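You operate a simulated robot arm through the tools that you are given. There is no shell and no other tool.

You are at the controls of a simulated two-armed robot. One attempt, no reset.

TASK
Take the grey block mould that says "26" from the top of the yellow-marked table and leave it on the green rubber slab. Take the long corner mould that says "62" from the bare side of the yellow-marked table and leave it on the top of the green-marked table. Pick up the white cup with one hand, pass it to the other hand and put it on the lower shelf of the cooling rack. Take the cup with the blue rim on the top of the rolling drum and put it away on the top of the keg bench. Take the black pad and leave it on the lower shelf of the cooling rack. Open the green-marked table drawer, take the brown block mould from the top of the green-marked table and leave it in the inside of the green-marked table drawer, then shut the drawer. Put one of the yellow pads from the top of the green-marked table on the top of the rolling drum. Open the blue-marked table drawer, fetch the grey rubber pad from the top of the yellow-marked table and set it in the inside of the blue-marked table drawer, then shut the drawer. Put two of the orange cups from the bare side of the yellow-marked table on the top of the green-marked table. Open the left table drawer. Do these in any order. Set down upright: white cup, cup with the blue rim, orange cup.

The check looks at the end state, three seconds after you hand in, the way a careful person would. Anything else that was tipped, shoved, dropped, spilled or broken makes it a failure.

THE ROBOT
Two 7-joint arms with two-finger parallel grippers on one trunk, on a base that drives. Base frame: it is fixed to the floor where the robot stands at the start and does not move with it; the origin is under the middle of the robot, x ahead of it, y to its left, z up; the surface under the hand at the start is at about z = 765. Readings come in mm, degrees, newtons and seconds.
The left shoulder is at the start at [50, 165, 1155], the right one opposite. With the tool pointing down near the work surface each hand reaches from about 100 to 680 mm from the robot's upright axis, wherever it stands, measured 20 degrees to its own side. Places, roughly: black pad (7x10x4 cm) [6600, -100, 400]; blue-marked table drawer [2000, 1800, 600]; brown block mould (7x12x6 cm) [1800, -2200, 800]; cup with the blue rim [6000, -1250, 750]; green rubber slab (16x16x2 cm) [500, 600, 800]; green-marked table drawer [1900, -2800, 600]; grey block mould [500, 250, 750]; grey rubber pad (5x5x2 cm) [800, -800, 800]; inside of the blue-marked table drawer [1900, 1800, 600]; inside of the green-marked table drawer [1900, -2800, 600]; left table drawer [-900, -1000, 600]; long corner mould [500, -500, 750]; lower shelf of the cooling rack [6800, -2500, 300]; orange cup [500, -250, 750]; orange cup (5x5x5 cm) [700, -800, 800]; orange cup (8x8x11 cm) [500, -400, 800]; top of the green-marked table [1200, -2600, 800]; top of the keg bench (120x15 cm) [7980, 12120, 760]; top of the rolling drum [6000, -1200, 700]; white cup (8x8x11 cm) [6000, -2900, 800]; yellow pad (6x10x4 cm) [1800, -2400, 800]; yellow pad (7x10x4 cm) [1700, -2000, 800]. Payload 3.91 kg a hand.
Tool frame (each hand has its own): the origin (TCP) lies between the finger pads and is the grasp point; the fingertips stand 30 mm ahead of it; z points along the fingers, y is the line along which they close. The gripper opens to 110 mm. The fingers are 20 mm wide and 10 mm thick; the gripper's body (48 by 112 mm) begins 55 mm behind the TCP.
Orientation is told as [roll, pitch, yaw] about the base's x, y, z axes, in that order, counted from this pose: with the fingers straight down and closing along the base's y, the tool's x points along the base's -x, its y along +y and its z along -z.

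THE INTERFACE
- The arms move only by the tool send_rows. It takes "left_rows", "right_rows" or both (then of equal length, played together; a hand with none holds still); each is a list of rows, each a list of 7 numbers: the shift along the tool's x, y, z in mm, then the turn, a rotation vector about the tool's x, y, z in degrees, then the gripper command, from -1 (fully open) to 1 (shut), values between in proportion. In form: [[dx, dy, dz, wx, wy, wz, jaw], ...]. A call has 1 to 20 rows; each row is the pose to reach, as a shift and turn from the pose commanded when the call began, along the tool's axes at that moment. Rows are played at 5 a second. More than 50 mm and 8.6 degrees between two rows, or a gripper value outside its range, and nothing of the call is played. Where a pose cannot be reached the arm comes as near as it can. A force on the tool above 40 N (or 10 N above the force at the start of the call, whichever is more), or a blocked arm, ends the call early, and 0.2 s more pass. Each finger travels about 45 mm/s and halts on what it meets, pressing with about 22 N; the grip force reading is that of the motor and also rises with nothing between the fingers. The clock runs only during rows and for 0.2 s after the last one: add rows that repeat a pose to give the fingers time. It gives the time, the measured TCP pose, the force on the tool (base axes), the opening and the grip force at its end, in the units of the frame above (readings bear some noise), with the torque about the TCP (base axes, N m) and any sound that the robot's microphone picked up.
- Cameras (640 x 400 px; columns grow to the right, rows downward): "scene" is now at [117.2, 4.6, 1324.4]; the picture's right is [0.16, -0.99, 0.00], its down [-0.66, -0.11, -0.74] and it looks along [0.73, 0.12, -0.67] (base axes); focal length 214 px, centre (320, 200). "left" rides on the left gripper at [72, -17, -103] in its tool frame; the picture's right is [0.23, 0.97, 0.00], its down [-0.76, 0.18, -0.62] and it looks along [-0.61, 0.14, 0.78] (tool axes); focal length 222 px, centre (320, 200). "right" rides on the right gripper at [72, 17, -103] in its tool frame; the picture's right is [-0.23, 0.97, 0.00], its down [-0.76, -0.18, -0.62] and it looks along [-0.61, -0.14, 0.78] (tool axes); focal length 222 px, centre (320, 200). There is no depth. A picture from a camera that has moved, and an enlarged one, comes with that camera's place and axes in the base frame and with its lens. The place of the scene camera against the robot may be out by one fixed shift of up to 18 mm in any direction.
- get_image(camera): a new picture of that camera. It takes no simulated time.
- lift_body(by): slides the trunk up (or, below 0, down) by that many mm; the arms and the scene camera ride with it, the base frame stays. It gives what a move gives, with no picture.
- roll_base(legs): drives the robot by 1 to 6 legs, each [ahead, left, turn to the left] in mm, mm and degrees, along the robot's own axes; the way and the turn of a leg run together, so that a leg with both is an arc; at most 1500 mm and 180 degrees a leg. The arms and the cameras ride along, it lands a little off, and it stops where it bumps. It gives what a move gives.
- pan_tilt(pan, tilt): turns the head with the scene camera to pan (to the left, within 80 degrees either way) and tilt (down, from -29 to 69), counted from straight ahead of the robot. It gives what a move gives.
- zoom(camera, box): a new picture of the part [left, top, right, bottom] of that camera's present view, enlarged. It takes no simulated time.
- finish_job(): hands the job in; it is judged then, once.

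Nothing tells you exact positions but the pictures and the camera data. Unless the task says otherwise, let go and move clear before handing in.

The tools are called as name(argument=value, ...) on one line, values as JSON. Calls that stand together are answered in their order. send_rows: Moves the arms, as the interface text tells. Its arguments: {"type":"object","properties":{"left_rows":{"type":"array"},"right_rows":{"type":"array"}},"required":[]} The other tools are called the same way: lift_body (by) slides the trunk up or down; roll_base (legs) drives the base; pan_tilt (pan, tilt) turns the head that bears the scene camera; get_image (camera) takes a picture; zoom (camera, box) takes an enlarged picture of a part of a camera's view; finish_job () hands the job in.

At the start:

```text
t: 0.0
left_position: [474.8, 63.8, 1082.9]
left_tcp_rot: [-0.1, 0.0, -0.1]
left_force: [0.3, -0.3, 0.6]
left_wrist_torque: [-0.01, -0.02, 0.0]
left_opening: 109.9
left_finger_force: 0.0
right_position: [384.0, -289.7, 1056.5]
right_tcp_rot: [0.0, 0.0, 0.1]
right_force: [0.0, 0.5, 1.2]
right_wrist_torque: [0.0, 0.0, -0.01]
right_opening: 109.9
right_finger_force: 0.1
trunk travel left (down, up): [-375.0, 128.0]
robot x, y, heading: [-2.4, -0.7, -0.3]
head pan, tilt: [9.3, 42.1]
```

scene: 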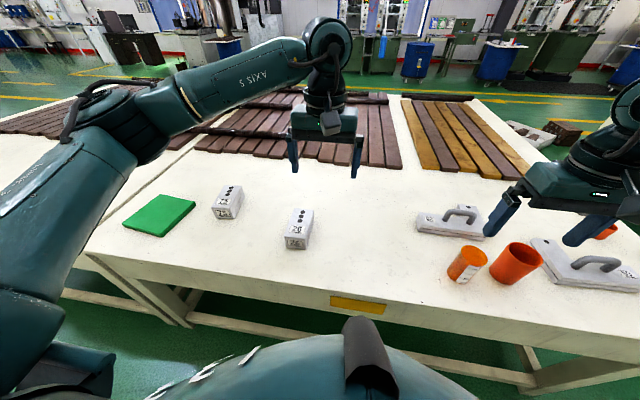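
right: 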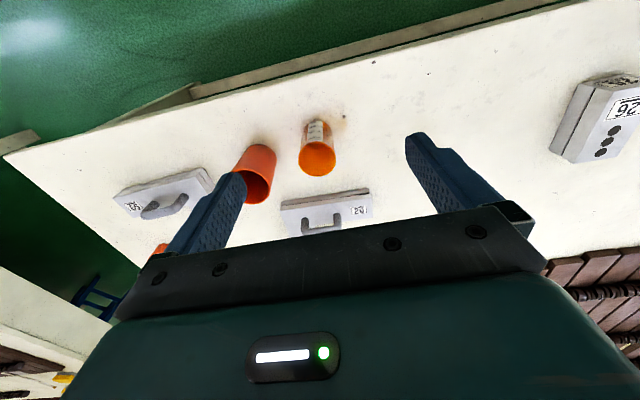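
left: 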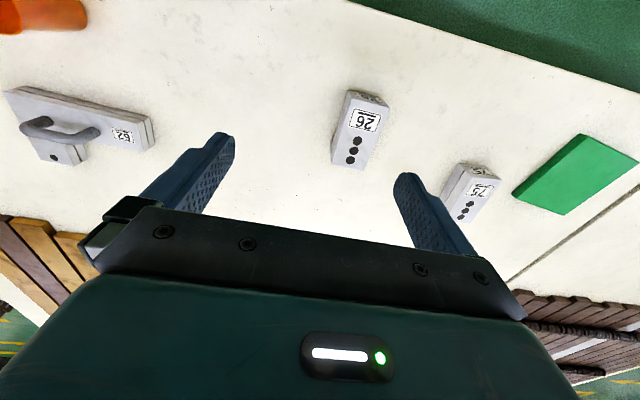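

I see the yellow-marked table ahead with two block moulds (one "26", one "75"), the green slab, two corner moulds and orange cups on the right. First I take enlarged views to be sure of labels and places.

zoom(camera="left", box=[300, 60, 640, 240])

zoom(camera="scene", box=[100, 160, 400, 320])

zoom(camera="scene", box=[380, 90, 640, 300])

zoom(camera="right", box=[80, 100, 420, 260])

```text
1.88 times, centred on (470, 150) of left
camera zoom: at [404.7, 46.7, 1185.2], right [-0.23, 0.97, 0.0], down [0.76, 0.18, 0.62], along [0.61, 0.14, -0.78], focal length 418 px, centre (38, 294)
```

zoom: 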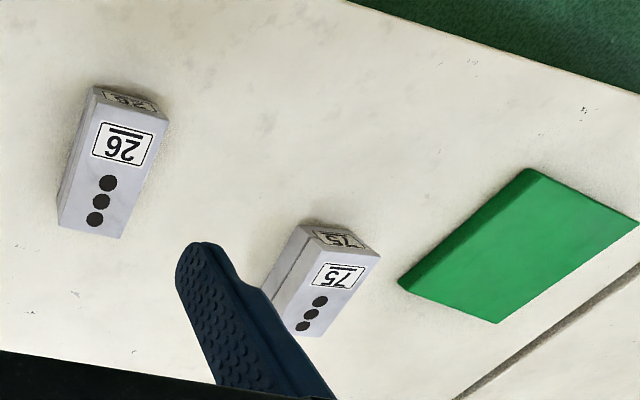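

```text
2.13 times, centred on (250, 240) of scene
camera zoom: at [117.2, 4.6, 1324.4], right [0.16, -0.99, 0.0], down [-0.66, -0.11, -0.74], along [0.73, 0.12, -0.67], focal length 458 px, centre (469, 115)
```

zoom: 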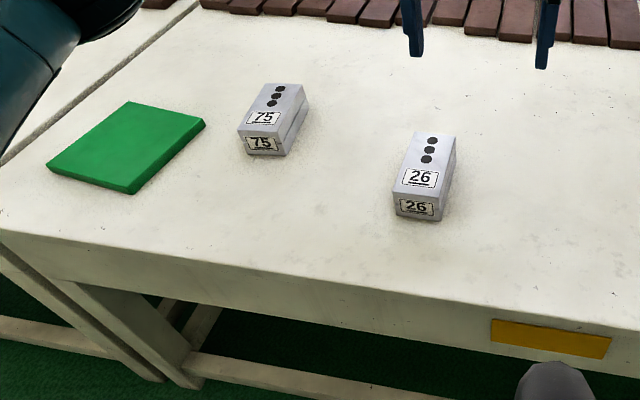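

```text
1.90 times, centred on (510, 195) of scene
camera zoom: at [117.2, 4.6, 1324.4], right [0.16, -0.99, 0.0], down [-0.66, -0.11, -0.74], along [0.73, 0.12, -0.67], focal length 408 px, centre (-42, 210)
```

zoom: 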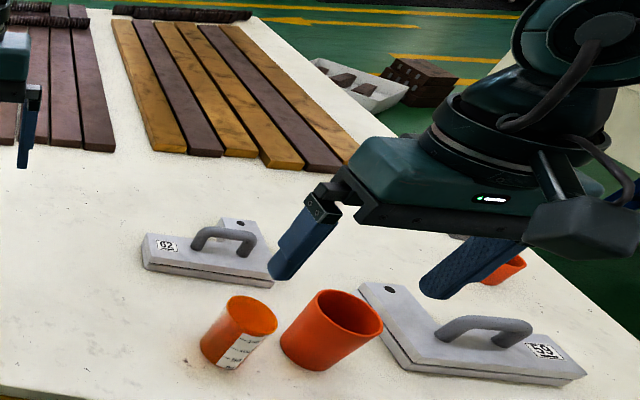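

```text
1.88 times, centred on (250, 180) of right
camera zoom: at [311.5, -271.4, 1161.5], right [0.23, 0.97, 0.0], down [0.76, -0.18, 0.62], along [0.61, -0.14, -0.78], focal length 418 px, centre (452, 238)
```

zoom: 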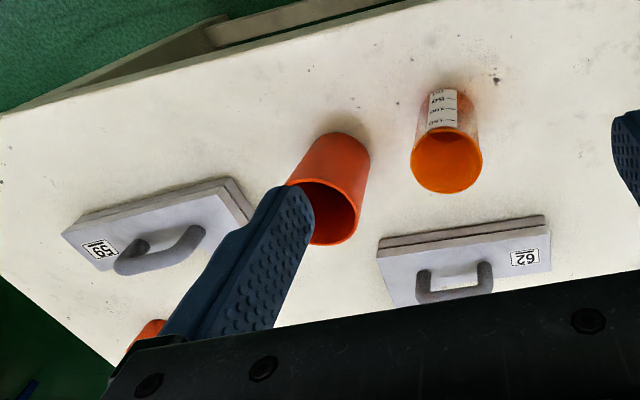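

The "26" block stands about at [545, 138] with its long side along x; "62" is the nearer corner mould beside the amber cup. Before acting I look around the room with the head.

pan_tilt(pan=0, tilt=10)

get_image(camera="scene")

pan_tilt(pan=-60, tilt=15)

get_image(camera="scene")

pan_tilt(pan=60, tilt=15)

get_image(camera="scene")

```text
t: 1.0
left_position: [477.0, 63.8, 1082.5]
left_tcp_rot: [0.1, 0.0, 0.0]
left_force: [0.6, -0.1, -0.8]
left_wrist_torque: [0.04, 0.02, 0.0]
left_opening: 110.1
left_finger_force: 0.1
right_position: [384.5, -288.6, 1056.9]
right_tcp_rot: [0.0, 0.0, 0.1]
right_force: [0.0, 0.2, 0.1]
right_wrist_torque: [-0.01, 0.0, 0.04]
right_opening: 110.0
right_finger_force: 0.0
trunk travel left (down, up): [-375.0, 128.0]
robot x, y, heading: [3.0, -1.4, 0.1]
head pan, tilt: [0.0, 10.0]
```

```text
taken
camera scene: at [127.8, -8.9, 1375.1], right [0.0, -1.0, 0.0], down [-0.17, 0.0, -0.98], along [0.98, 0.0, -0.17], focal length 214 px, centre (320, 200)
```

scene: 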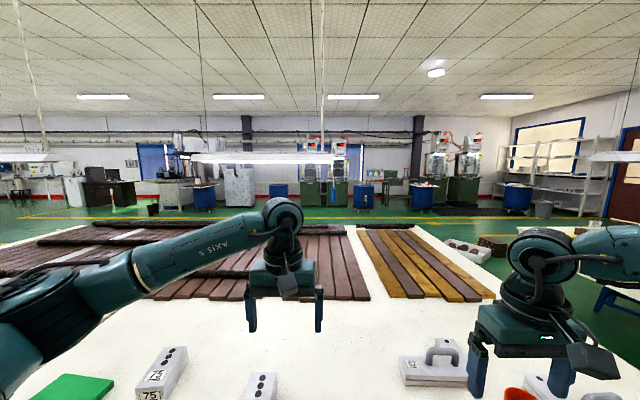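

```text
t: 2.3
left_position: [476.8, 64.4, 1082.6]
left_tcp_rot: [0.0, 0.0, 0.0]
left_force: [-0.5, 0.3, -0.8]
left_wrist_torque: [0.01, 0.0, -0.02]
left_opening: 110.1
left_finger_force: 0.0
right_position: [385.2, -288.3, 1057.4]
right_tcp_rot: [0.2, -0.1, -0.1]
right_force: [0.0, 0.2, 0.1]
right_wrist_torque: [0.02, 0.01, 0.0]
right_opening: 110.0
right_finger_force: 0.1
trunk travel left (down, up): [-375.0, 128.0]
robot x, y, heading: [-0.9, -1.0, -0.1]
head pan, tilt: [-60.0, 15.0]
```

```text
taken
camera scene: at [81.6, -89.8, 1367.1], right [-0.87, -0.5, 0.0], down [-0.13, 0.22, -0.97], along [0.48, -0.84, -0.26], focal length 214 px, centre (320, 200)
```

scene: 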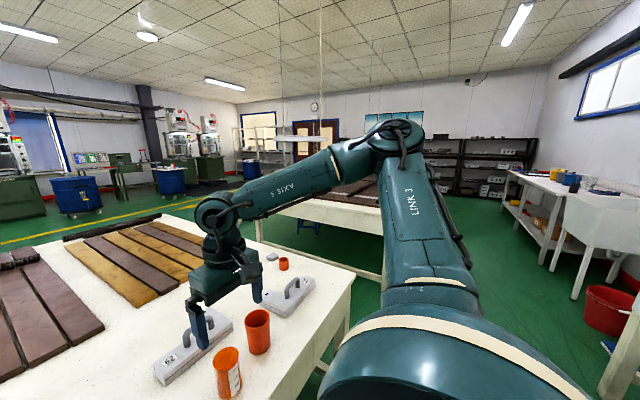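

```text
t: 4.3
left_position: [475.5, 63.0, 1081.9]
left_tcp_rot: [0.0, -0.1, 0.1]
left_force: [0.0, 0.1, -0.2]
left_wrist_torque: [-0.01, 0.0, -0.02]
left_opening: 110.0
left_finger_force: 0.0
right_position: [384.7, -287.6, 1057.8]
right_tcp_rot: [-0.1, 0.0, -0.1]
right_force: [0.4, -0.1, -0.3]
right_wrist_torque: [0.04, 0.0, 0.0]
right_opening: 110.1
right_finger_force: 0.1
trunk travel left (down, up): [-375.0, 128.0]
robot x, y, heading: [-1.7, 0.7, -0.2]
head pan, tilt: [60.0, 15.0]
```

```text
taken
camera scene: at [81.5, 72.0, 1367.1], right [0.87, -0.5, 0.0], down [-0.13, -0.22, -0.97], along [0.48, 0.84, -0.26], focal length 214 px, centre (320, 200)
```

scene: 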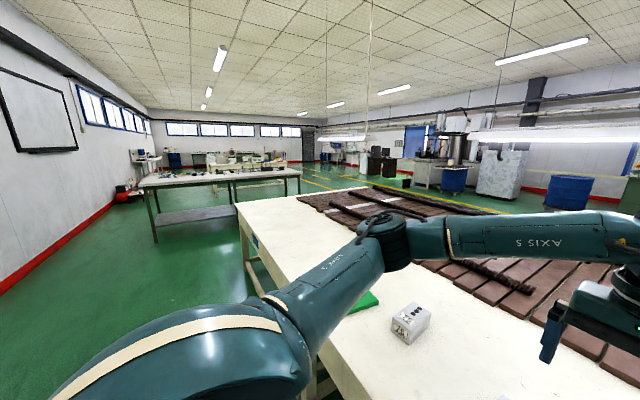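

The room is mapped roughly; green-marked table is off to the right, another table to the left. Next I move the left hand over the "26" block for a closer look and turn the head back down.

pan_tilt(pan=0, tilt=50)

send_rows(left_rows=[[-18, 19, 31, 0, 0, 0, -1], [-36, 38, 61, 0, 0, 0, -1], [-54, 57, 92, 0, 0, 0, -1], [-70, 75, 122, 0, 0, 0, -1], [-70, 75, 122, 0, 0, 0, -1]])

get_image(camera="left")

get_image(camera="scene")

```text
t: 5.6
left_position: [475.4, 63.1, 1083.1]
left_tcp_rot: [0.0, 0.0, 0.0]
left_force: [-0.3, -0.1, -1.0]
left_wrist_torque: [0.01, 0.0, 0.02]
left_opening: 109.9
left_finger_force: 0.0
right_position: [384.7, -288.4, 1057.7]
right_tcp_rot: [0.0, 0.0, 0.0]
right_force: [-0.3, -0.6, 0.3]
right_wrist_torque: [0.0, 0.06, 0.03]
right_opening: 109.9
right_finger_force: 0.0
trunk travel left (down, up): [-375.0, 128.0]
robot x, y, heading: [-0.1, -2.7, -0.4]
head pan, tilt: [0.0, 50.0]
```

```text
t: 6.8
left_position: [547.7, 140.2, 959.7]
left_tcp_rot: [0.0, 0.0, 0.1]
left_force: [0.2, -0.1, 0.1]
left_wrist_torque: [-0.04, -0.01, -0.03]
left_opening: 110.3
left_finger_force: 0.0
right_position: [384.5, -289.3, 1056.7]
right_tcp_rot: [0.0, 0.0, 0.1]
right_force: [0.0, 0.4, -0.7]
right_wrist_torque: [0.04, 0.02, -0.01]
right_opening: 109.9
right_finger_force: 0.1
trunk travel left (down, up): [-375.0, 128.0]
robot x, y, heading: [-0.8, 1.7, 0.1]
head pan, tilt: [0.0, 50.0]
```

```text
taken
camera left: at [475.7, 121.2, 1061.5], right [-0.23, 0.97, 0.0], down [0.76, 0.18, 0.62], along [0.61, 0.14, -0.78], focal length 222 px, centre (320, 200)
```

left: 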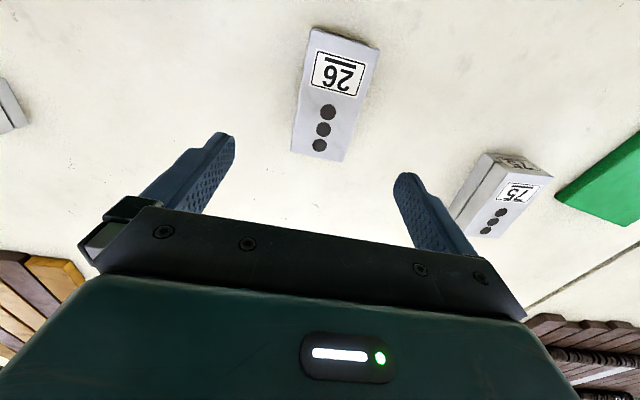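

```text
taken
camera scene: at [111.7, -9.0, 1313.3], right [0.0, -1.0, 0.0], down [-0.77, 0.0, -0.64], along [0.64, 0.0, -0.77], focal length 214 px, centre (320, 200)
```

scene: 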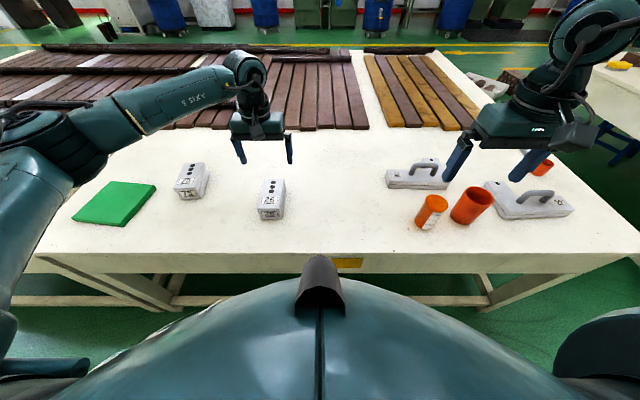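

The block's top spans about x 480–595, y 117–174, aligned with the axes, so centre is near [540, 146]. I descend straight with the left hand, grip, and lift a little.

send_rows(left_rows=[[8, 6, 40, 0, 0, 0, -1], [8, 6, 80, 0, 0, 0, -1], [8, 6, 115, 0, 0, 0, -1], [8, 6, 140, 0, 0, 0, -1], [8, 6, 153, 0, 0, 0, -1], [8, 6, 153, 0, 0, 0, -1]])

get_image(camera="left")

get_image(camera="scene")

```text
t: 8.2
left_position: [537.3, 146.0, 806.5]
left_tcp_rot: [0.0, 0.0, -0.1]
left_force: [0.1, 0.4, -1.1]
left_wrist_torque: [0.04, 0.01, 0.01]
left_opening: 110.0
left_finger_force: 0.0
right_position: [384.7, -288.2, 1057.6]
right_tcp_rot: [-0.1, -0.1, 0.0]
right_force: [0.1, -0.5, -0.6]
right_wrist_torque: [-0.02, 0.02, -0.02]
right_opening: 109.9
right_finger_force: 0.0
trunk travel left (down, up): [-375.0, 128.0]
robot x, y, heading: [1.7, 0.3, 0.1]
head pan, tilt: [0.0, 50.0]
```

```text
taken
camera left: at [466.8, 128.0, 909.2], right [-0.23, 0.97, 0.0], down [0.76, 0.18, 0.62], along [0.61, 0.14, -0.78], focal length 222 px, centre (320, 200)
```

left: 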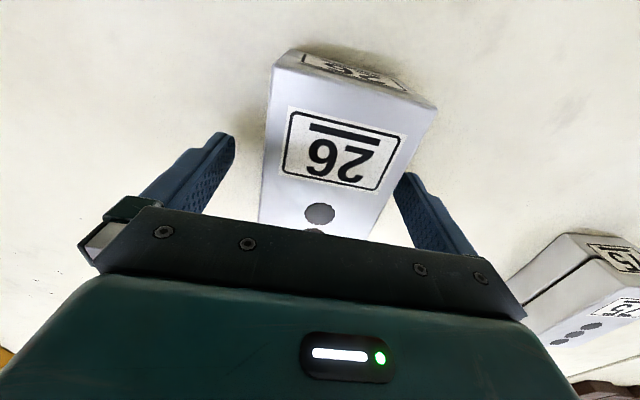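

```text
taken
camera scene: at [111.8, -8.9, 1313.3], right [0.0, -1.0, 0.0], down [-0.77, 0.0, -0.64], along [0.64, 0.0, -0.77], focal length 214 px, centre (320, 200)
```

scene: 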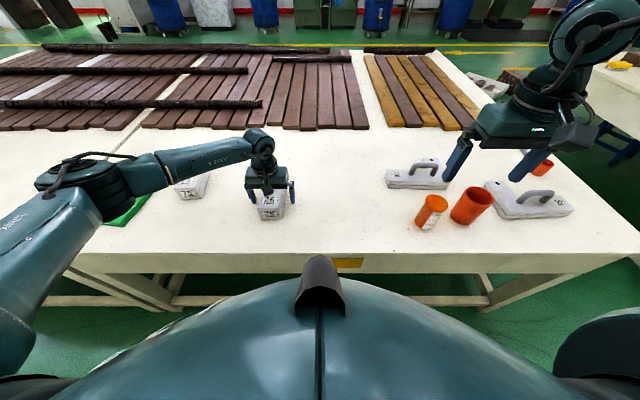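

Fingers straddle the block evenly. Closing and lifting.

send_rows(left_rows=[[0, 0, 0, 0, 0, 0, 1], [0, 0, 0, 0, 0, 0, 1], [0, 0, 0, 0, 0, 0, 1], [0, 0, 0, 0, 0, 0, 1], [0, 0, 0, 0, 0, 0, 1], [0, 0, 0, 0, 0, 0, 1]])

send_rows(left_rows=[[0, 0, -10, 0, 0, 0, 1], [0, 0, -30, 0, 0, 0, 1], [0, 0, -60, 0, 0, 0, 1], [0, 0, -100, 0, 0, 0, 1], [0, 0, -100, 0, 0, 0, 1]])

get_image(camera="left")

get_image(camera="scene")

```text
t: 9.6
left_position: [538.6, 146.3, 806.7]
left_tcp_rot: [0.0, 0.0, 0.0]
left_force: [0.0, 3.9, 1.0]
left_wrist_torque: [0.42, 0.06, -0.04]
left_opening: 66.1
left_finger_force: 21.6
right_position: [384.4, -288.5, 1056.6]
right_tcp_rot: [-0.1, 0.0, 0.0]
right_force: [-0.6, 0.3, 0.0]
right_wrist_torque: [0.02, 0.02, -0.04]
right_opening: 109.7
right_finger_force: 0.1
trunk travel left (down, up): [-375.0, 128.0]
robot x, y, heading: [-1.0, -3.5, -0.1]
head pan, tilt: [0.0, 50.0]
```

```text
t: 10.8
left_position: [538.5, 143.7, 907.5]
left_tcp_rot: [0.0, 0.1, 0.0]
left_force: [0.3, -0.1, -8.1]
left_wrist_torque: [0.03, 0.02, 0.04]
left_opening: 66.2
left_finger_force: 22.3
right_position: [384.7, -287.6, 1057.0]
right_tcp_rot: [0.0, 0.0, -0.1]
right_force: [0.6, -0.3, 1.1]
right_wrist_torque: [-0.01, 0.01, 0.02]
right_opening: 109.9
right_finger_force: 0.0
trunk travel left (down, up): [-375.0, 128.0]
robot x, y, heading: [1.5, 1.2, -0.1]
head pan, tilt: [0.0, 50.0]
```

```text
taken
camera left: at [467.9, 126.7, 1009.9], right [-0.23, 0.97, 0.0], down [0.76, 0.18, 0.62], along [0.61, 0.14, -0.78], focal length 222 px, centre (320, 200)
```

left: 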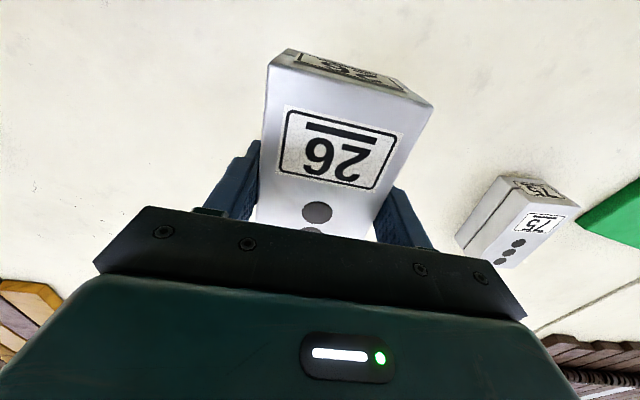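

```text
taken
camera scene: at [112.6, -8.6, 1313.2], right [0.0, -1.0, 0.0], down [-0.77, 0.0, -0.64], along [0.64, 0.0, -0.77], focal length 214 px, centre (320, 200)
```

scene: 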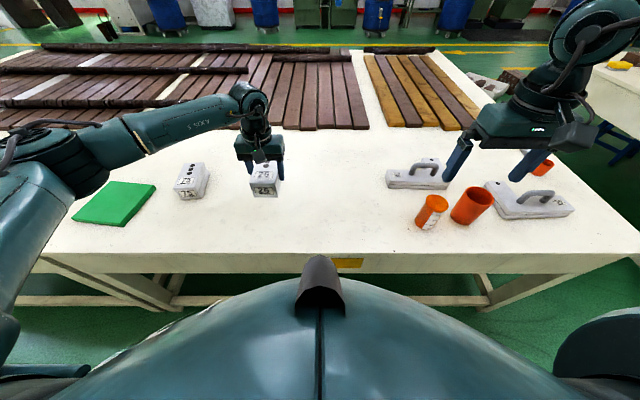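

The block (66 mm wide) is held firmly. The slab centre lies about [540, 638], too far for the left hand from here, so I raise it and drive 400 mm to the left.

send_rows(left_rows=[[0, 0, -40, 0, 0, 0, 1], [0, 0, -60, 0, 0, 0, 1]])

roll_base(legs=[[0, 400, 0]])

get_image(camera="scene")

get_image(camera="left")

```text
t: 11.4
left_position: [538.9, 144.1, 967.4]
left_tcp_rot: [0.0, 0.0, -0.1]
left_force: [0.1, -0.5, -7.1]
left_wrist_torque: [-0.02, -0.01, -0.01]
left_opening: 66.1
left_finger_force: 21.6
right_position: [385.4, -287.5, 1056.9]
right_tcp_rot: [0.1, 0.1, 0.0]
right_force: [0.3, 0.6, -0.4]
right_wrist_torque: [0.01, -0.02, 0.0]
right_opening: 110.0
right_finger_force: 0.0
trunk travel left (down, up): [-375.0, 128.0]
robot x, y, heading: [0.1, -3.3, 0.0]
head pan, tilt: [0.0, 50.0]
```

```text
t: 15.4
left_position: [536.6, 547.2, 966.8]
left_tcp_rot: [0.0, 0.1, 0.3]
left_force: [0.4, 1.0, -7.3]
left_wrist_torque: [0.0, 0.0, 0.02]
left_opening: 66.1
left_finger_force: 22.2
right_position: [385.6, 115.5, 1056.6]
right_tcp_rot: [0.0, 0.0, 0.3]
right_force: [-0.6, -0.2, 0.0]
right_wrist_torque: [0.02, 0.01, -0.03]
right_opening: 110.2
right_finger_force: 0.0
trunk travel left (down, up): [-375.0, 128.0]
robot x, y, heading: [-3.8, 398.0, 0.1]
head pan, tilt: [0.0, 50.0]
```

```text
taken
camera scene: at [111.5, 392.9, 1313.2], right [0.0, -1.0, 0.0], down [-0.77, 0.0, -0.64], along [0.64, 0.0, -0.77], focal length 214 px, centre (320, 200)
```

scene: 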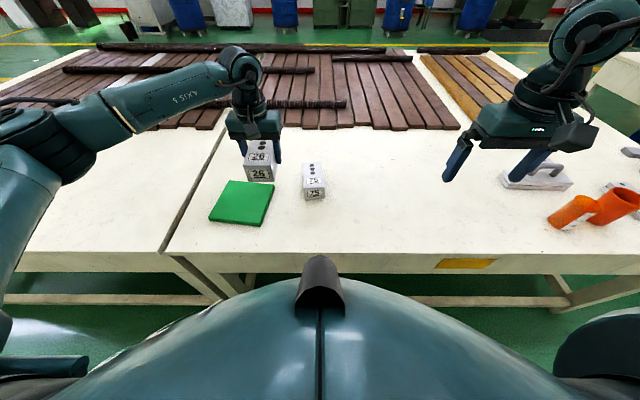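

```text
taken
camera left: at [465.9, 529.9, 1069.2], right [-0.23, 0.97, 0.0], down [0.76, 0.18, 0.62], along [0.61, 0.14, -0.78], focal length 222 px, centre (320, 200)
```

left: 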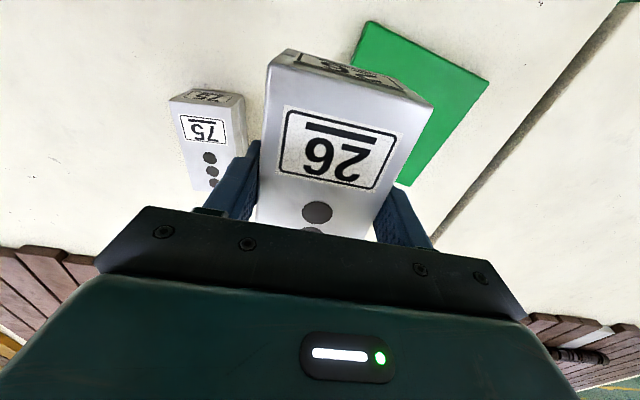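

The slab centre is at about [543, 638]. I move the block over it and lower to just above the slab.

send_rows(left_rows=[[-2, 45, 0, 0, 0, 0, 1], [-5, 91, 0, 0, 0, 0, 1], [-5, 91, 40, 0, 0, 0, 1], [-5, 91, 80, 0, 0, 0, 1], [-5, 91, 110, 0, 0, 0, 1], [-5, 91, 128, 0, 0, 0, 1], [-5, 91, 128, 0, 0, 0, 1]])

get_image(camera="left")

zoom(camera="scene", box=[160, 130, 360, 255])

```text
t: 17.0
left_position: [540.3, 637.9, 839.7]
left_tcp_rot: [0.1, 0.1, 0.4]
left_force: [0.3, -0.5, -6.6]
left_wrist_torque: [-0.01, 0.04, -0.03]
left_opening: 66.0
left_finger_force: 22.4
right_position: [384.5, 114.6, 1057.9]
right_tcp_rot: [0.1, 0.0, 0.3]
right_force: [0.7, -0.1, -0.1]
right_wrist_torque: [-0.01, 0.0, 0.0]
right_opening: 110.0
right_finger_force: 0.1
trunk travel left (down, up): [-375.0, 128.0]
robot x, y, heading: [-0.7, 401.6, 0.4]
head pan, tilt: [0.0, 50.0]
```

```text
taken
camera left: at [469.7, 620.0, 941.9], right [-0.23, 0.97, 0.0], down [0.76, 0.18, 0.62], along [0.61, 0.14, -0.78], focal length 222 px, centre (320, 200)
```

left: 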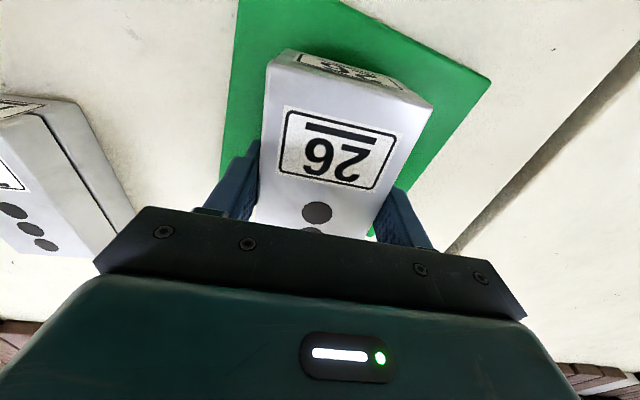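

```text
3.20 times, centred on (260, 192) of scene
camera zoom: at [111.4, 392.9, 1313.3], right [0.0, -1.0, 0.0], down [-0.77, 0.0, -0.64], along [0.64, 0.0, -0.77], focal length 686 px, centre (512, 224)
```

zoom: 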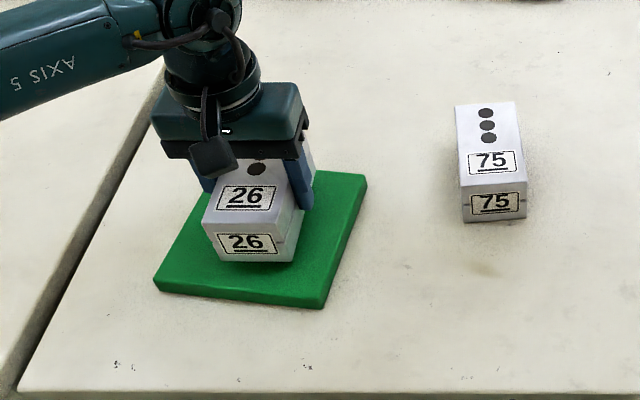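

The block is well above the slab's middle. I lower the last millimetres gently.

send_rows(left_rows=[[0, 0, 4, 0, 0, 0, 1], [0, 0, 8, 0, 0, 0, 1], [0, 0, 10, 0, 0, 0, 1], [0, 0, 12, 0, 0, 0, 1], [0, 0, 12, 0, 0, 0, 1]])

```text
t: 18.2
left_position: [541.2, 639.3, 828.0]
left_tcp_rot: [0.0, 0.0, 0.3]
left_force: [-1.0, -0.8, -5.4]
left_wrist_torque: [0.02, -0.03, -0.01]
left_opening: 65.8
left_finger_force: 22.1
right_position: [385.9, 115.1, 1058.5]
right_tcp_rot: [0.1, 0.0, 0.3]
right_force: [0.1, 1.0, -0.6]
right_wrist_torque: [-0.02, 0.01, -0.04]
right_opening: 110.1
right_finger_force: 0.1
trunk travel left (down, up): [-375.0, 128.0]
robot x, y, heading: [-0.6, 399.3, 0.1]
head pan, tilt: [0.0, 50.0]
```

send_rows(left_rows=[[0, 0, 1, 0, 0, 0, 1], [0, 0, 2, 0, 0, 0, 1], [0, 0, 2, 0, 0, 0, 1]])

```text
t: 19.0
left_position: [542.3, 639.7, 827.4]
left_tcp_rot: [0.0, -0.2, 0.4]
left_force: [1.0, 4.5, 10.4]
left_wrist_torque: [0.18, 0.71, -0.38]
left_opening: 65.6
left_finger_force: 22.2
right_position: [384.6, 114.6, 1058.1]
right_tcp_rot: [-0.1, 0.0, 0.3]
right_force: [-0.3, 1.1, -0.5]
right_wrist_torque: [0.01, 0.03, -0.02]
right_opening: 109.9
right_finger_force: 0.0
trunk travel left (down, up): [-375.0, 128.0]
robot x, y, heading: [-2.0, 400.3, 0.5]
head pan, tilt: [0.0, 50.0]
```

Contact felt (upward force). I release and rise.

send_rows(left_rows=[[0, 0, 1, 0, 0, 0, -1], [0, 0, 1, 0, 0, 0, -1], [0, 0, 1, 0, 0, 0, -1], [0, 0, 1, 0, 0, 0, -1], [0, 0, -30, 0, 0, 0, -1], [0, 0, -75, 0, 0, 0, -1], [0, 0, -120, 0, 0, 0, -1], [0, 0, -165, 0, 0, 0, -1], [0, 0, -200, 0, 0, 0, -1]])

get_image(camera="left")

zoom(camera="scene", box=[160, 130, 360, 255])

```text
t: 21.0
left_position: [540.9, 641.8, 1024.7]
left_tcp_rot: [0.0, 0.2, 0.3]
left_force: [0.0, -0.4, 0.9]
left_wrist_torque: [0.0, -0.01, 0.01]
left_opening: 110.1
left_finger_force: 0.1
right_position: [384.8, 113.8, 1056.7]
right_tcp_rot: [0.0, -0.1, 0.4]
right_force: [-0.2, 0.4, -0.1]
right_wrist_torque: [-0.01, -0.05, -0.01]
right_opening: 110.0
right_finger_force: 0.1
trunk travel left (down, up): [-375.0, 128.0]
robot x, y, heading: [-4.7, 399.9, 0.3]
head pan, tilt: [0.0, 50.0]
```

```text
taken
camera left: at [470.5, 623.8, 1127.3], right [-0.23, 0.97, 0.0], down [0.76, 0.18, 0.62], along [0.61, 0.14, -0.78], focal length 222 px, centre (320, 200)
```

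left: 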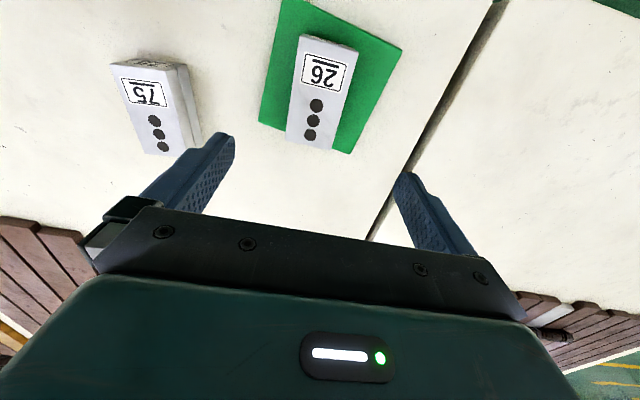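

```text
3.20 times, centred on (260, 192) of scene
camera zoom: at [110.7, 392.4, 1313.3], right [0.0, -1.0, 0.0], down [-0.77, 0.0, -0.64], along [0.64, 0.0, -0.77], focal length 686 px, centre (512, 224)
```

zoom: 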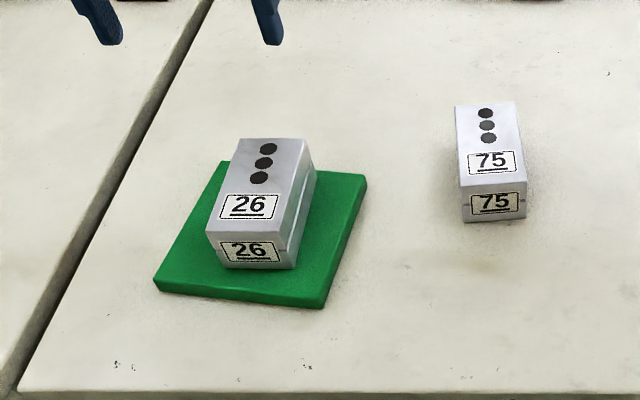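

Block 26 rests well on the slab. Now I drive about 550 mm to the right toward the corner mould and the orange cups.

roll_base(legs=[[0, -550, 0]])

pan_tilt(pan=-25, tilt=45)

get_image(camera="scene")

get_image(camera="right")

get_image(camera="left")

```text
t: 26.3
left_position: [545.7, 92.7, 1025.5]
left_tcp_rot: [0.0, 0.0, 0.3]
left_force: [0.7, 0.2, -0.6]
left_wrist_torque: [0.0, 0.0, 0.0]
left_opening: 110.0
left_finger_force: 0.0
right_position: [387.8, -434.8, 1057.5]
right_tcp_rot: [0.0, 0.0, 0.2]
right_force: [0.2, 0.4, 0.1]
right_wrist_torque: [-0.02, 0.01, 0.02]
right_opening: 110.2
right_finger_force: 0.0
trunk travel left (down, up): [-375.0, 128.0]
robot x, y, heading: [1.2, -143.3, 0.3]
head pan, tilt: [0.0, 50.0]
```

```text
t: 27.2
left_position: [545.6, 94.6, 1024.2]
left_tcp_rot: [0.0, 0.0, 0.3]
left_force: [-0.3, 0.1, -0.2]
left_wrist_torque: [0.01, 0.01, 0.03]
left_opening: 109.9
left_finger_force: 0.0
right_position: [388.3, -432.3, 1056.8]
right_tcp_rot: [0.1, 0.0, 0.2]
right_force: [-0.2, -0.4, -0.1]
right_wrist_torque: [-0.03, -0.01, 0.04]
right_opening: 109.8
right_finger_force: 0.1
trunk travel left (down, up): [-375.0, 128.0]
robot x, y, heading: [2.3, -145.5, 0.3]
head pan, tilt: [-25.0, 45.0]
```

```text
taken
camera scene: at [110.5, -189.4, 1320.2], right [-0.42, -0.91, 0.0], down [-0.64, 0.29, -0.71], along [0.64, -0.29, -0.71], focal length 214 px, centre (320, 200)
```

scene: 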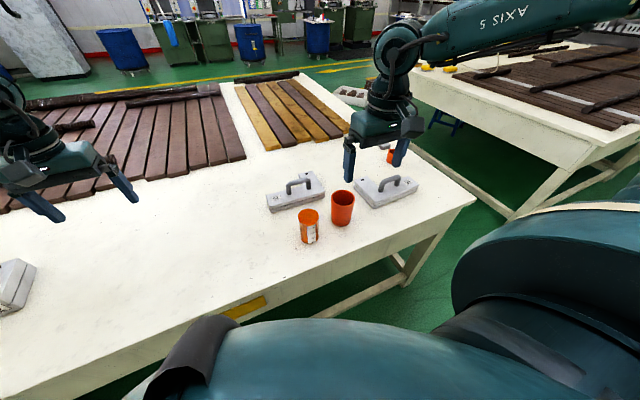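

```text
taken
camera right: at [314.7, -416.5, 1161.5], right [0.22, 0.98, 0.0], down [0.76, -0.17, 0.62], along [0.61, -0.14, -0.78], focal length 222 px, centre (320, 200)
```

right: 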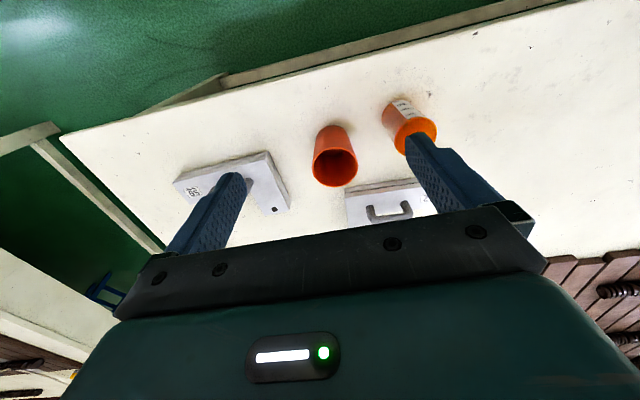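

```text
taken
camera left: at [473.4, 76.4, 1126.8], right [-0.23, 0.97, 0.0], down [0.76, 0.18, 0.62], along [0.61, 0.14, -0.78], focal length 222 px, centre (320, 200)
```

left: 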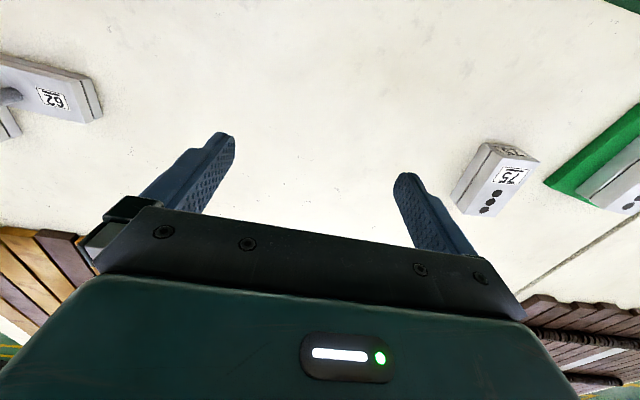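

zoom(camera="scene", box=[240, 130, 430, 260])

zoom(camera="right", box=[150, 80, 470, 240])

zoom(camera="left", box=[0, 30, 160, 150])

```text
3.08 times, centred on (335, 195) of scene
camera zoom: at [110.5, -189.4, 1320.2], right [-0.42, -0.91, 0.0], down [-0.64, 0.29, -0.71], along [0.64, -0.29, -0.71], focal length 660 px, centre (274, 215)
```

zoom: 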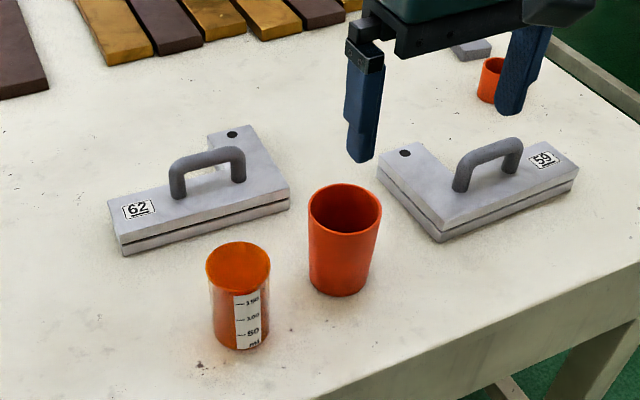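

```text
2.00 times, centred on (310, 160) of right
camera zoom: at [314.7, -416.5, 1161.5], right [0.22, 0.98, 0.0], down [0.76, -0.17, 0.62], along [0.61, -0.14, -0.78], focal length 444 px, centre (340, 280)
```

zoom: 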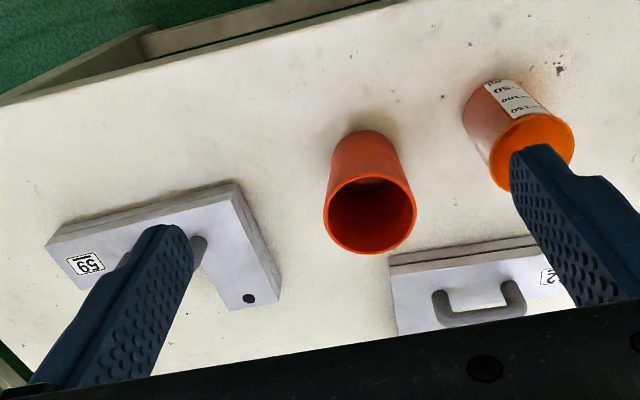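

```text
3.33 times, centred on (80, 90) of left
camera zoom: at [473.4, 76.4, 1126.8], right [-0.23, 0.97, 0.0], down [0.76, 0.18, 0.62], along [0.61, 0.14, -0.78], focal length 740 px, centre (1120, 567)
```

zoom: 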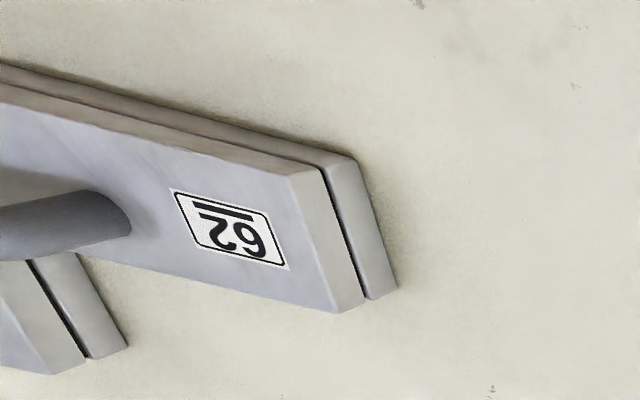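

Only "62" and "59" are corner moulds here; "62" is the left one, its handle near [640, -350] running about along y. The amber cup looks full of liquid, so I'll use the two plain orange cups. I turn the right hand a quarter turn above the handle and look.

send_rows(right_rows=[[-21, 7, 5, 0, 0, 7.5, -1], [-42, 14, 10, 0, 0, 15, -1], [-63, 21, 15, 0, 0, 22.5, -1], [-84, 28, 20, 0, 0, 30, -1], [-105, 35, 25, 0, 0, 37.5, -1], [-126, 42, 30, 0, 0, 45, -1], [-147, 49, 35, 0, 0, 52.5, -1], [-168, 56, 40, 0, 0, 60, -1], [-189, 63, 45, 0, 0, 67.5, -1], [-210, 70, 50, 0, 0, 75, -1], [-231, 77, 55, 0, 0, 82.5, -1], [-250, 82, 57, 0, 0, 90, -1], [-250, 82, 57, 0, 0, 90, -1]])

get_image(camera="right")

get_image(camera="scene")

```text
t: 30.0
left_position: [544.4, 95.0, 1025.8]
left_tcp_rot: [0.0, -0.1, 0.2]
left_force: [1.0, 0.2, -0.2]
left_wrist_torque: [0.0, 0.0, 0.0]
left_opening: 109.8
left_finger_force: 0.0
right_position: [565.1, -389.4, 1016.8]
right_tcp_rot: [0.1, 0.0, -89.9]
right_force: [-0.7, -0.4, -0.7]
right_wrist_torque: [0.03, 0.02, 0.0]
right_opening: 110.0
right_finger_force: 0.1
right hand out of reach, approached as far as the arm can: row 9, 10, 11, 12, 13
trunk travel left (down, up): [-375.0, 128.0]
robot x, y, heading: [-0.6, -143.9, 0.2]
head pan, tilt: [-25.0, 45.0]
```

```text
taken
camera right: at [582.0, -317.3, 1120.1], right [0.97, -0.22, 0.0], down [-0.18, -0.76, 0.62], along [-0.14, -0.61, -0.78], focal length 222 px, centre (320, 200)
```

right: 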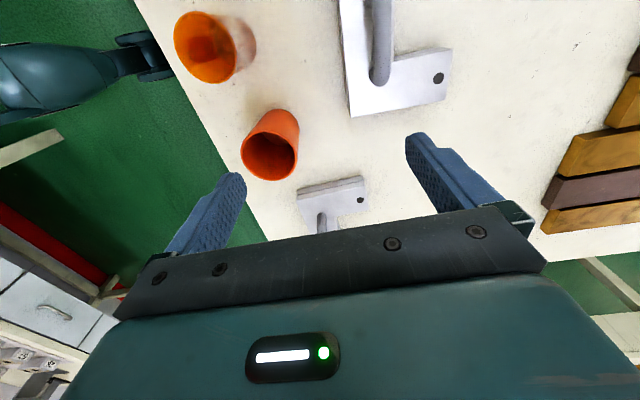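

```text
taken
camera scene: at [110.5, -189.5, 1320.2], right [-0.42, -0.91, 0.0], down [-0.64, 0.3, -0.71], along [0.64, -0.3, -0.71], focal length 214 px, centre (320, 200)
```

scene: 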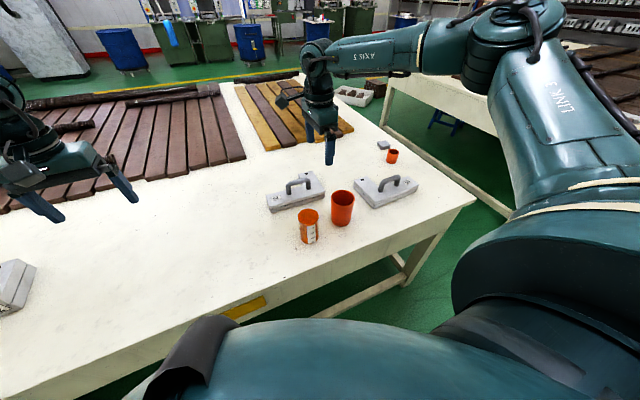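

The right arm's reach falls short here; the robot must come closer to the table. I look down to judge the clearance between base and table edge.

pan_tilt(pan=0, tilt=69)

get_image(camera="scene")

zoom(camera="right", box=[0, 0, 280, 175])

zoom(camera="right", box=[300, 0, 500, 125])

```text
t: 30.9
left_position: [544.3, 93.5, 1024.4]
left_tcp_rot: [0.0, 0.0, 0.3]
left_force: [0.5, -0.1, 0.5]
left_wrist_torque: [0.03, -0.02, 0.01]
left_opening: 109.9
left_finger_force: 0.0
right_position: [566.1, -389.6, 1014.5]
right_tcp_rot: [0.1, 0.1, -89.7]
right_force: [0.9, 0.5, 0.1]
right_wrist_torque: [0.01, -0.01, 0.01]
right_opening: 109.9
right_finger_force: 0.1
trunk travel left (down, up): [-375.0, 128.0]
robot x, y, heading: [3.6, -145.6, 0.3]
head pan, tilt: [0.0, 68.8]
```

```text
taken
camera scene: at [92.6, -155.3, 1291.4], right [0.0, -1.0, 0.0], down [-0.93, 0.0, -0.36], along [0.36, 0.0, -0.93], focal length 214 px, centre (320, 200)
```

scene: 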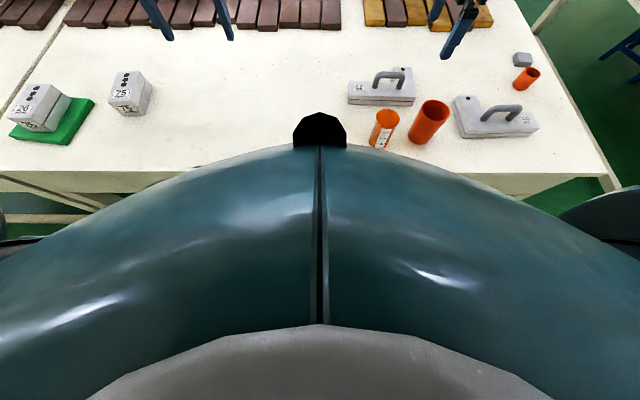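

```text
2.29 times, centred on (140, 88) of right
camera zoom: at [581.7, -317.1, 1120.1], right [0.98, -0.22, 0.0], down [-0.17, -0.76, 0.62], along [-0.14, -0.61, -0.78], focal length 508 px, centre (731, 457)
```

zoom: 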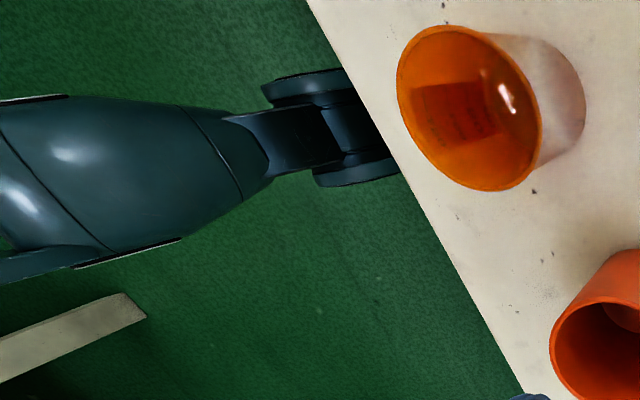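

```text
3.20 times, centred on (400, 62) of right
camera zoom: at [581.7, -317.1, 1120.1], right [0.98, -0.22, 0.0], down [-0.17, -0.76, 0.62], along [-0.14, -0.61, -0.78], focal length 711 px, centre (64, 640)
```

zoom: 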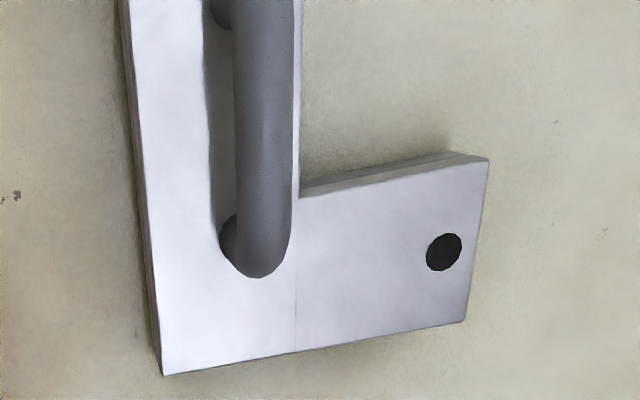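

The base's wheels seem well behind the table edge, so I drive 90 mm ahead and a bit to the right, then look again.

roll_base(legs=[[90, -60, 0]])

get_image(camera="right")

get_image(camera="scene")

```text
t: 32.1
left_position: [635.3, 34.4, 1023.9]
left_tcp_rot: [0.0, 0.1, 0.3]
left_force: [0.3, -0.4, 0.0]
left_wrist_torque: [-0.01, -0.01, 0.01]
left_opening: 109.9
left_finger_force: 0.2
right_position: [656.8, -450.4, 1015.8]
right_tcp_rot: [0.0, 0.1, -89.8]
right_force: [0.6, 0.0, 0.1]
right_wrist_torque: [0.01, 0.03, 0.01]
right_opening: 110.2
right_finger_force: 0.1
trunk travel left (down, up): [-375.0, 128.0]
robot x, y, heading: [89.4, -209.5, 0.2]
head pan, tilt: [0.0, 68.8]
```

```text
taken
camera right: at [671.6, -377.8, 1119.6], right [0.97, -0.22, 0.0], down [-0.17, -0.76, 0.62], along [-0.14, -0.61, -0.78], focal length 222 px, centre (320, 200)
```

right: 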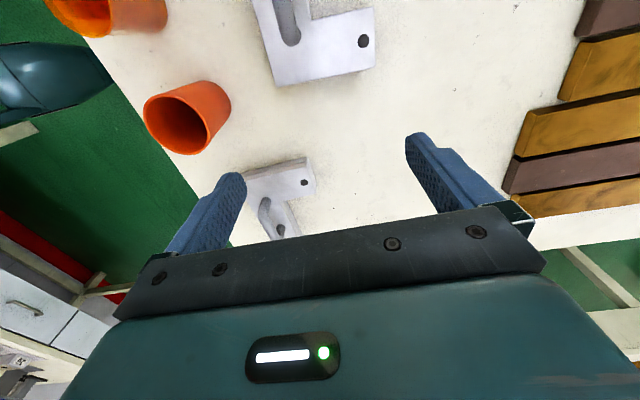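

```text
taken
camera scene: at [182.7, -215.4, 1291.3], right [0.0, -1.0, 0.0], down [-0.93, 0.0, -0.36], along [0.36, 0.0, -0.93], focal length 214 px, centre (320, 200)
```

scene: 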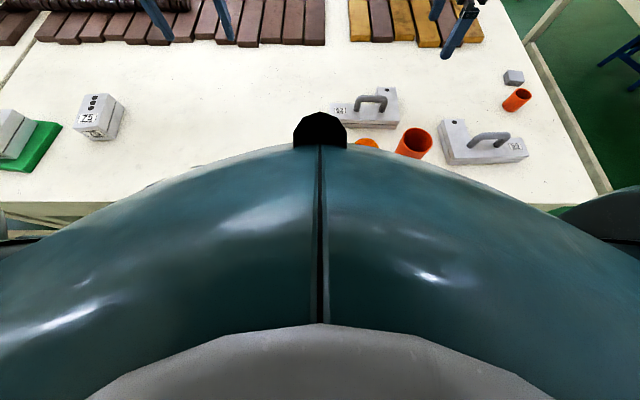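

No bump; the robot stands at [89, -210] now. I bring the right hand over the handle of mould 62.

send_rows(right_rows=[[33, -6, 17, 0, 0, 0, -1], [66, -12, 34, 0, 0, 0, -1], [100, -17, 50, 0, 0, 0, -1], [100, -17, 50, 0, 0, 0, -1]])

get_image(camera="right")

pan_tilt(pan=-15, tilt=55)

get_image(camera="scene")

```text
t: 33.1
left_position: [635.3, 33.4, 1024.5]
left_tcp_rot: [0.0, 0.1, 0.3]
left_force: [0.8, -0.8, -0.8]
left_wrist_torque: [0.0, -0.01, 0.01]
left_opening: 110.0
left_finger_force: 0.0
right_position: [599.6, -386.8, 982.7]
right_tcp_rot: [0.2, 0.1, -89.8]
right_force: [-0.3, 0.0, 0.6]
right_wrist_torque: [0.0, 0.03, -0.01]
right_opening: 109.9
right_finger_force: 0.0
right hand out of reach, approached as far as the arm can: row 1, 2, 3, 4
trunk travel left (down, up): [-375.0, 128.0]
robot x, y, heading: [89.0, -208.2, 0.2]
head pan, tilt: [0.0, 68.8]
```

```text
taken
camera right: at [616.3, -315.1, 1086.4], right [0.97, -0.22, 0.0], down [-0.18, -0.76, 0.62], along [-0.14, -0.61, -0.78], focal length 222 px, centre (320, 200)
```

right: 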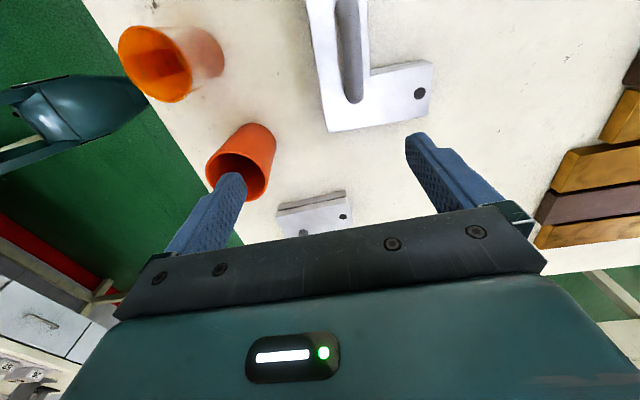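

```text
t: 33.9
left_position: [633.2, 34.6, 1025.0]
left_tcp_rot: [0.0, 0.1, 0.3]
left_force: [-0.2, -0.7, 0.4]
left_wrist_torque: [0.0, -0.02, 0.01]
left_opening: 110.1
left_finger_force: 0.1
right_position: [600.3, -388.0, 982.0]
right_tcp_rot: [0.1, 0.2, -89.8]
right_force: [-0.2, -0.2, -0.1]
right_wrist_torque: [0.02, -0.01, -0.03]
right_opening: 110.0
right_finger_force: 0.0
trunk travel left (down, up): [-375.0, 128.0]
robot x, y, heading: [92.0, -206.2, 0.3]
head pan, tilt: [-15.0, 55.0]
```

```text
taken
camera scene: at [195.8, -233.5, 1306.8], right [-0.25, -0.97, 0.0], down [-0.79, 0.21, -0.57], along [0.55, -0.15, -0.82], focal length 214 px, centre (320, 200)
```

scene: 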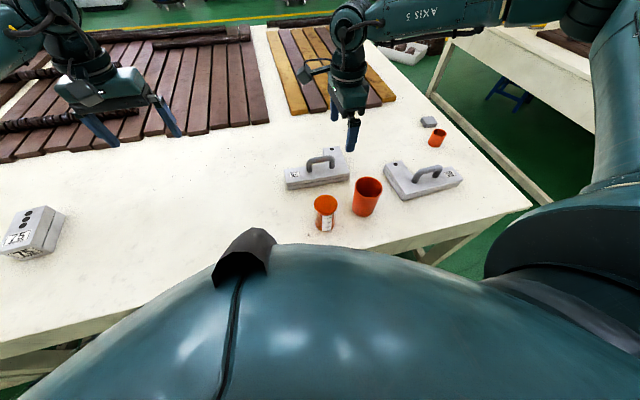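

The quarter turn in this direction limits reach, so I try the opposite wrist turn (yaw +90) for the right hand.

send_rows(right_rows=[[-5, -15, -5, 0, 0, -8.5, -1], [-11, -30, -10, 0, 0, -17, -1], [-16, -45, -15, 0, 0, -25.5, -1], [-22, -60, -20, 0, 0, -34, -1], [-22, -60, -20, 0, 0, -42.5, -1], [-22, -60, -20, 0, 0, -51, -1], [-22, -60, -20, 0, 0, -59.5, -1], [-22, -60, -20, 0, 0, -68, -1], [-22, -60, -20, 0, 0, -76.5, -1], [-22, -60, -20, 0, 0, -85, -1], [-22, -60, -20, 0, 0, -93.5, -1], [-22, -60, -20, 0, 0, -102, -1], [-22, -60, -20, 0, 0, -110.5, -1], [-22, -60, -20, 0, 0, -119, -1], [-22, -60, -20, 0, 0, -127.5, -1], [-22, -60, -20, 0, 0, -136, -1], [-22, -60, -20, 0, 0, -144.5, -1], [-22, -60, -20, 0, 0, -153, -1], [-22, -60, -20, 0, 0, -161.5, -1], [-22, -60, -20, 0, 0, -170, -1]])

get_image(camera="right")

```text
t: 38.1
left_position: [634.5, 34.8, 1024.0]
left_tcp_rot: [0.0, -0.1, 0.3]
left_force: [0.4, -0.3, -0.3]
left_wrist_torque: [0.0, 0.05, 0.0]
left_opening: 110.1
left_finger_force: 0.1
right_position: [429.8, -322.6, 963.6]
right_tcp_rot: [-1.5, 0.2, 79.0]
right_force: [0.4, 0.1, -0.3]
right_wrist_torque: [0.0, 0.02, 0.05]
right_opening: 109.9
right_finger_force: 0.0
right hand out of reach, approached as far as the arm can: row 17, 18, 19, 20
trunk travel left (down, up): [-375.0, 128.0]
robot x, y, heading: [94.3, -203.7, 0.3]
head pan, tilt: [-15.0, 55.0]
```

```text
taken
camera right: at [396.3, -389.2, 1067.8], right [-0.91, 0.41, -0.03], down [0.3, 0.72, 0.62], along [0.27, 0.56, -0.78], focal length 222 px, centre (320, 200)
```

right: 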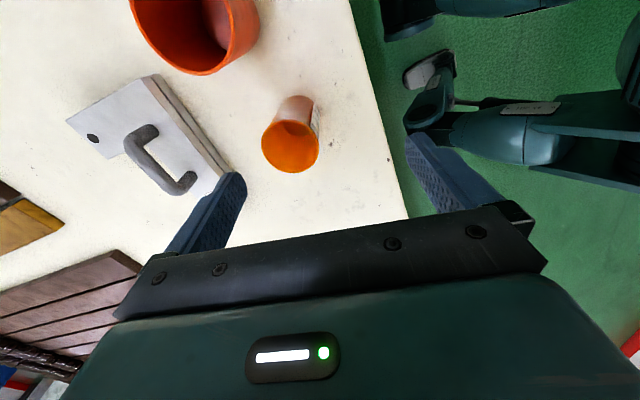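

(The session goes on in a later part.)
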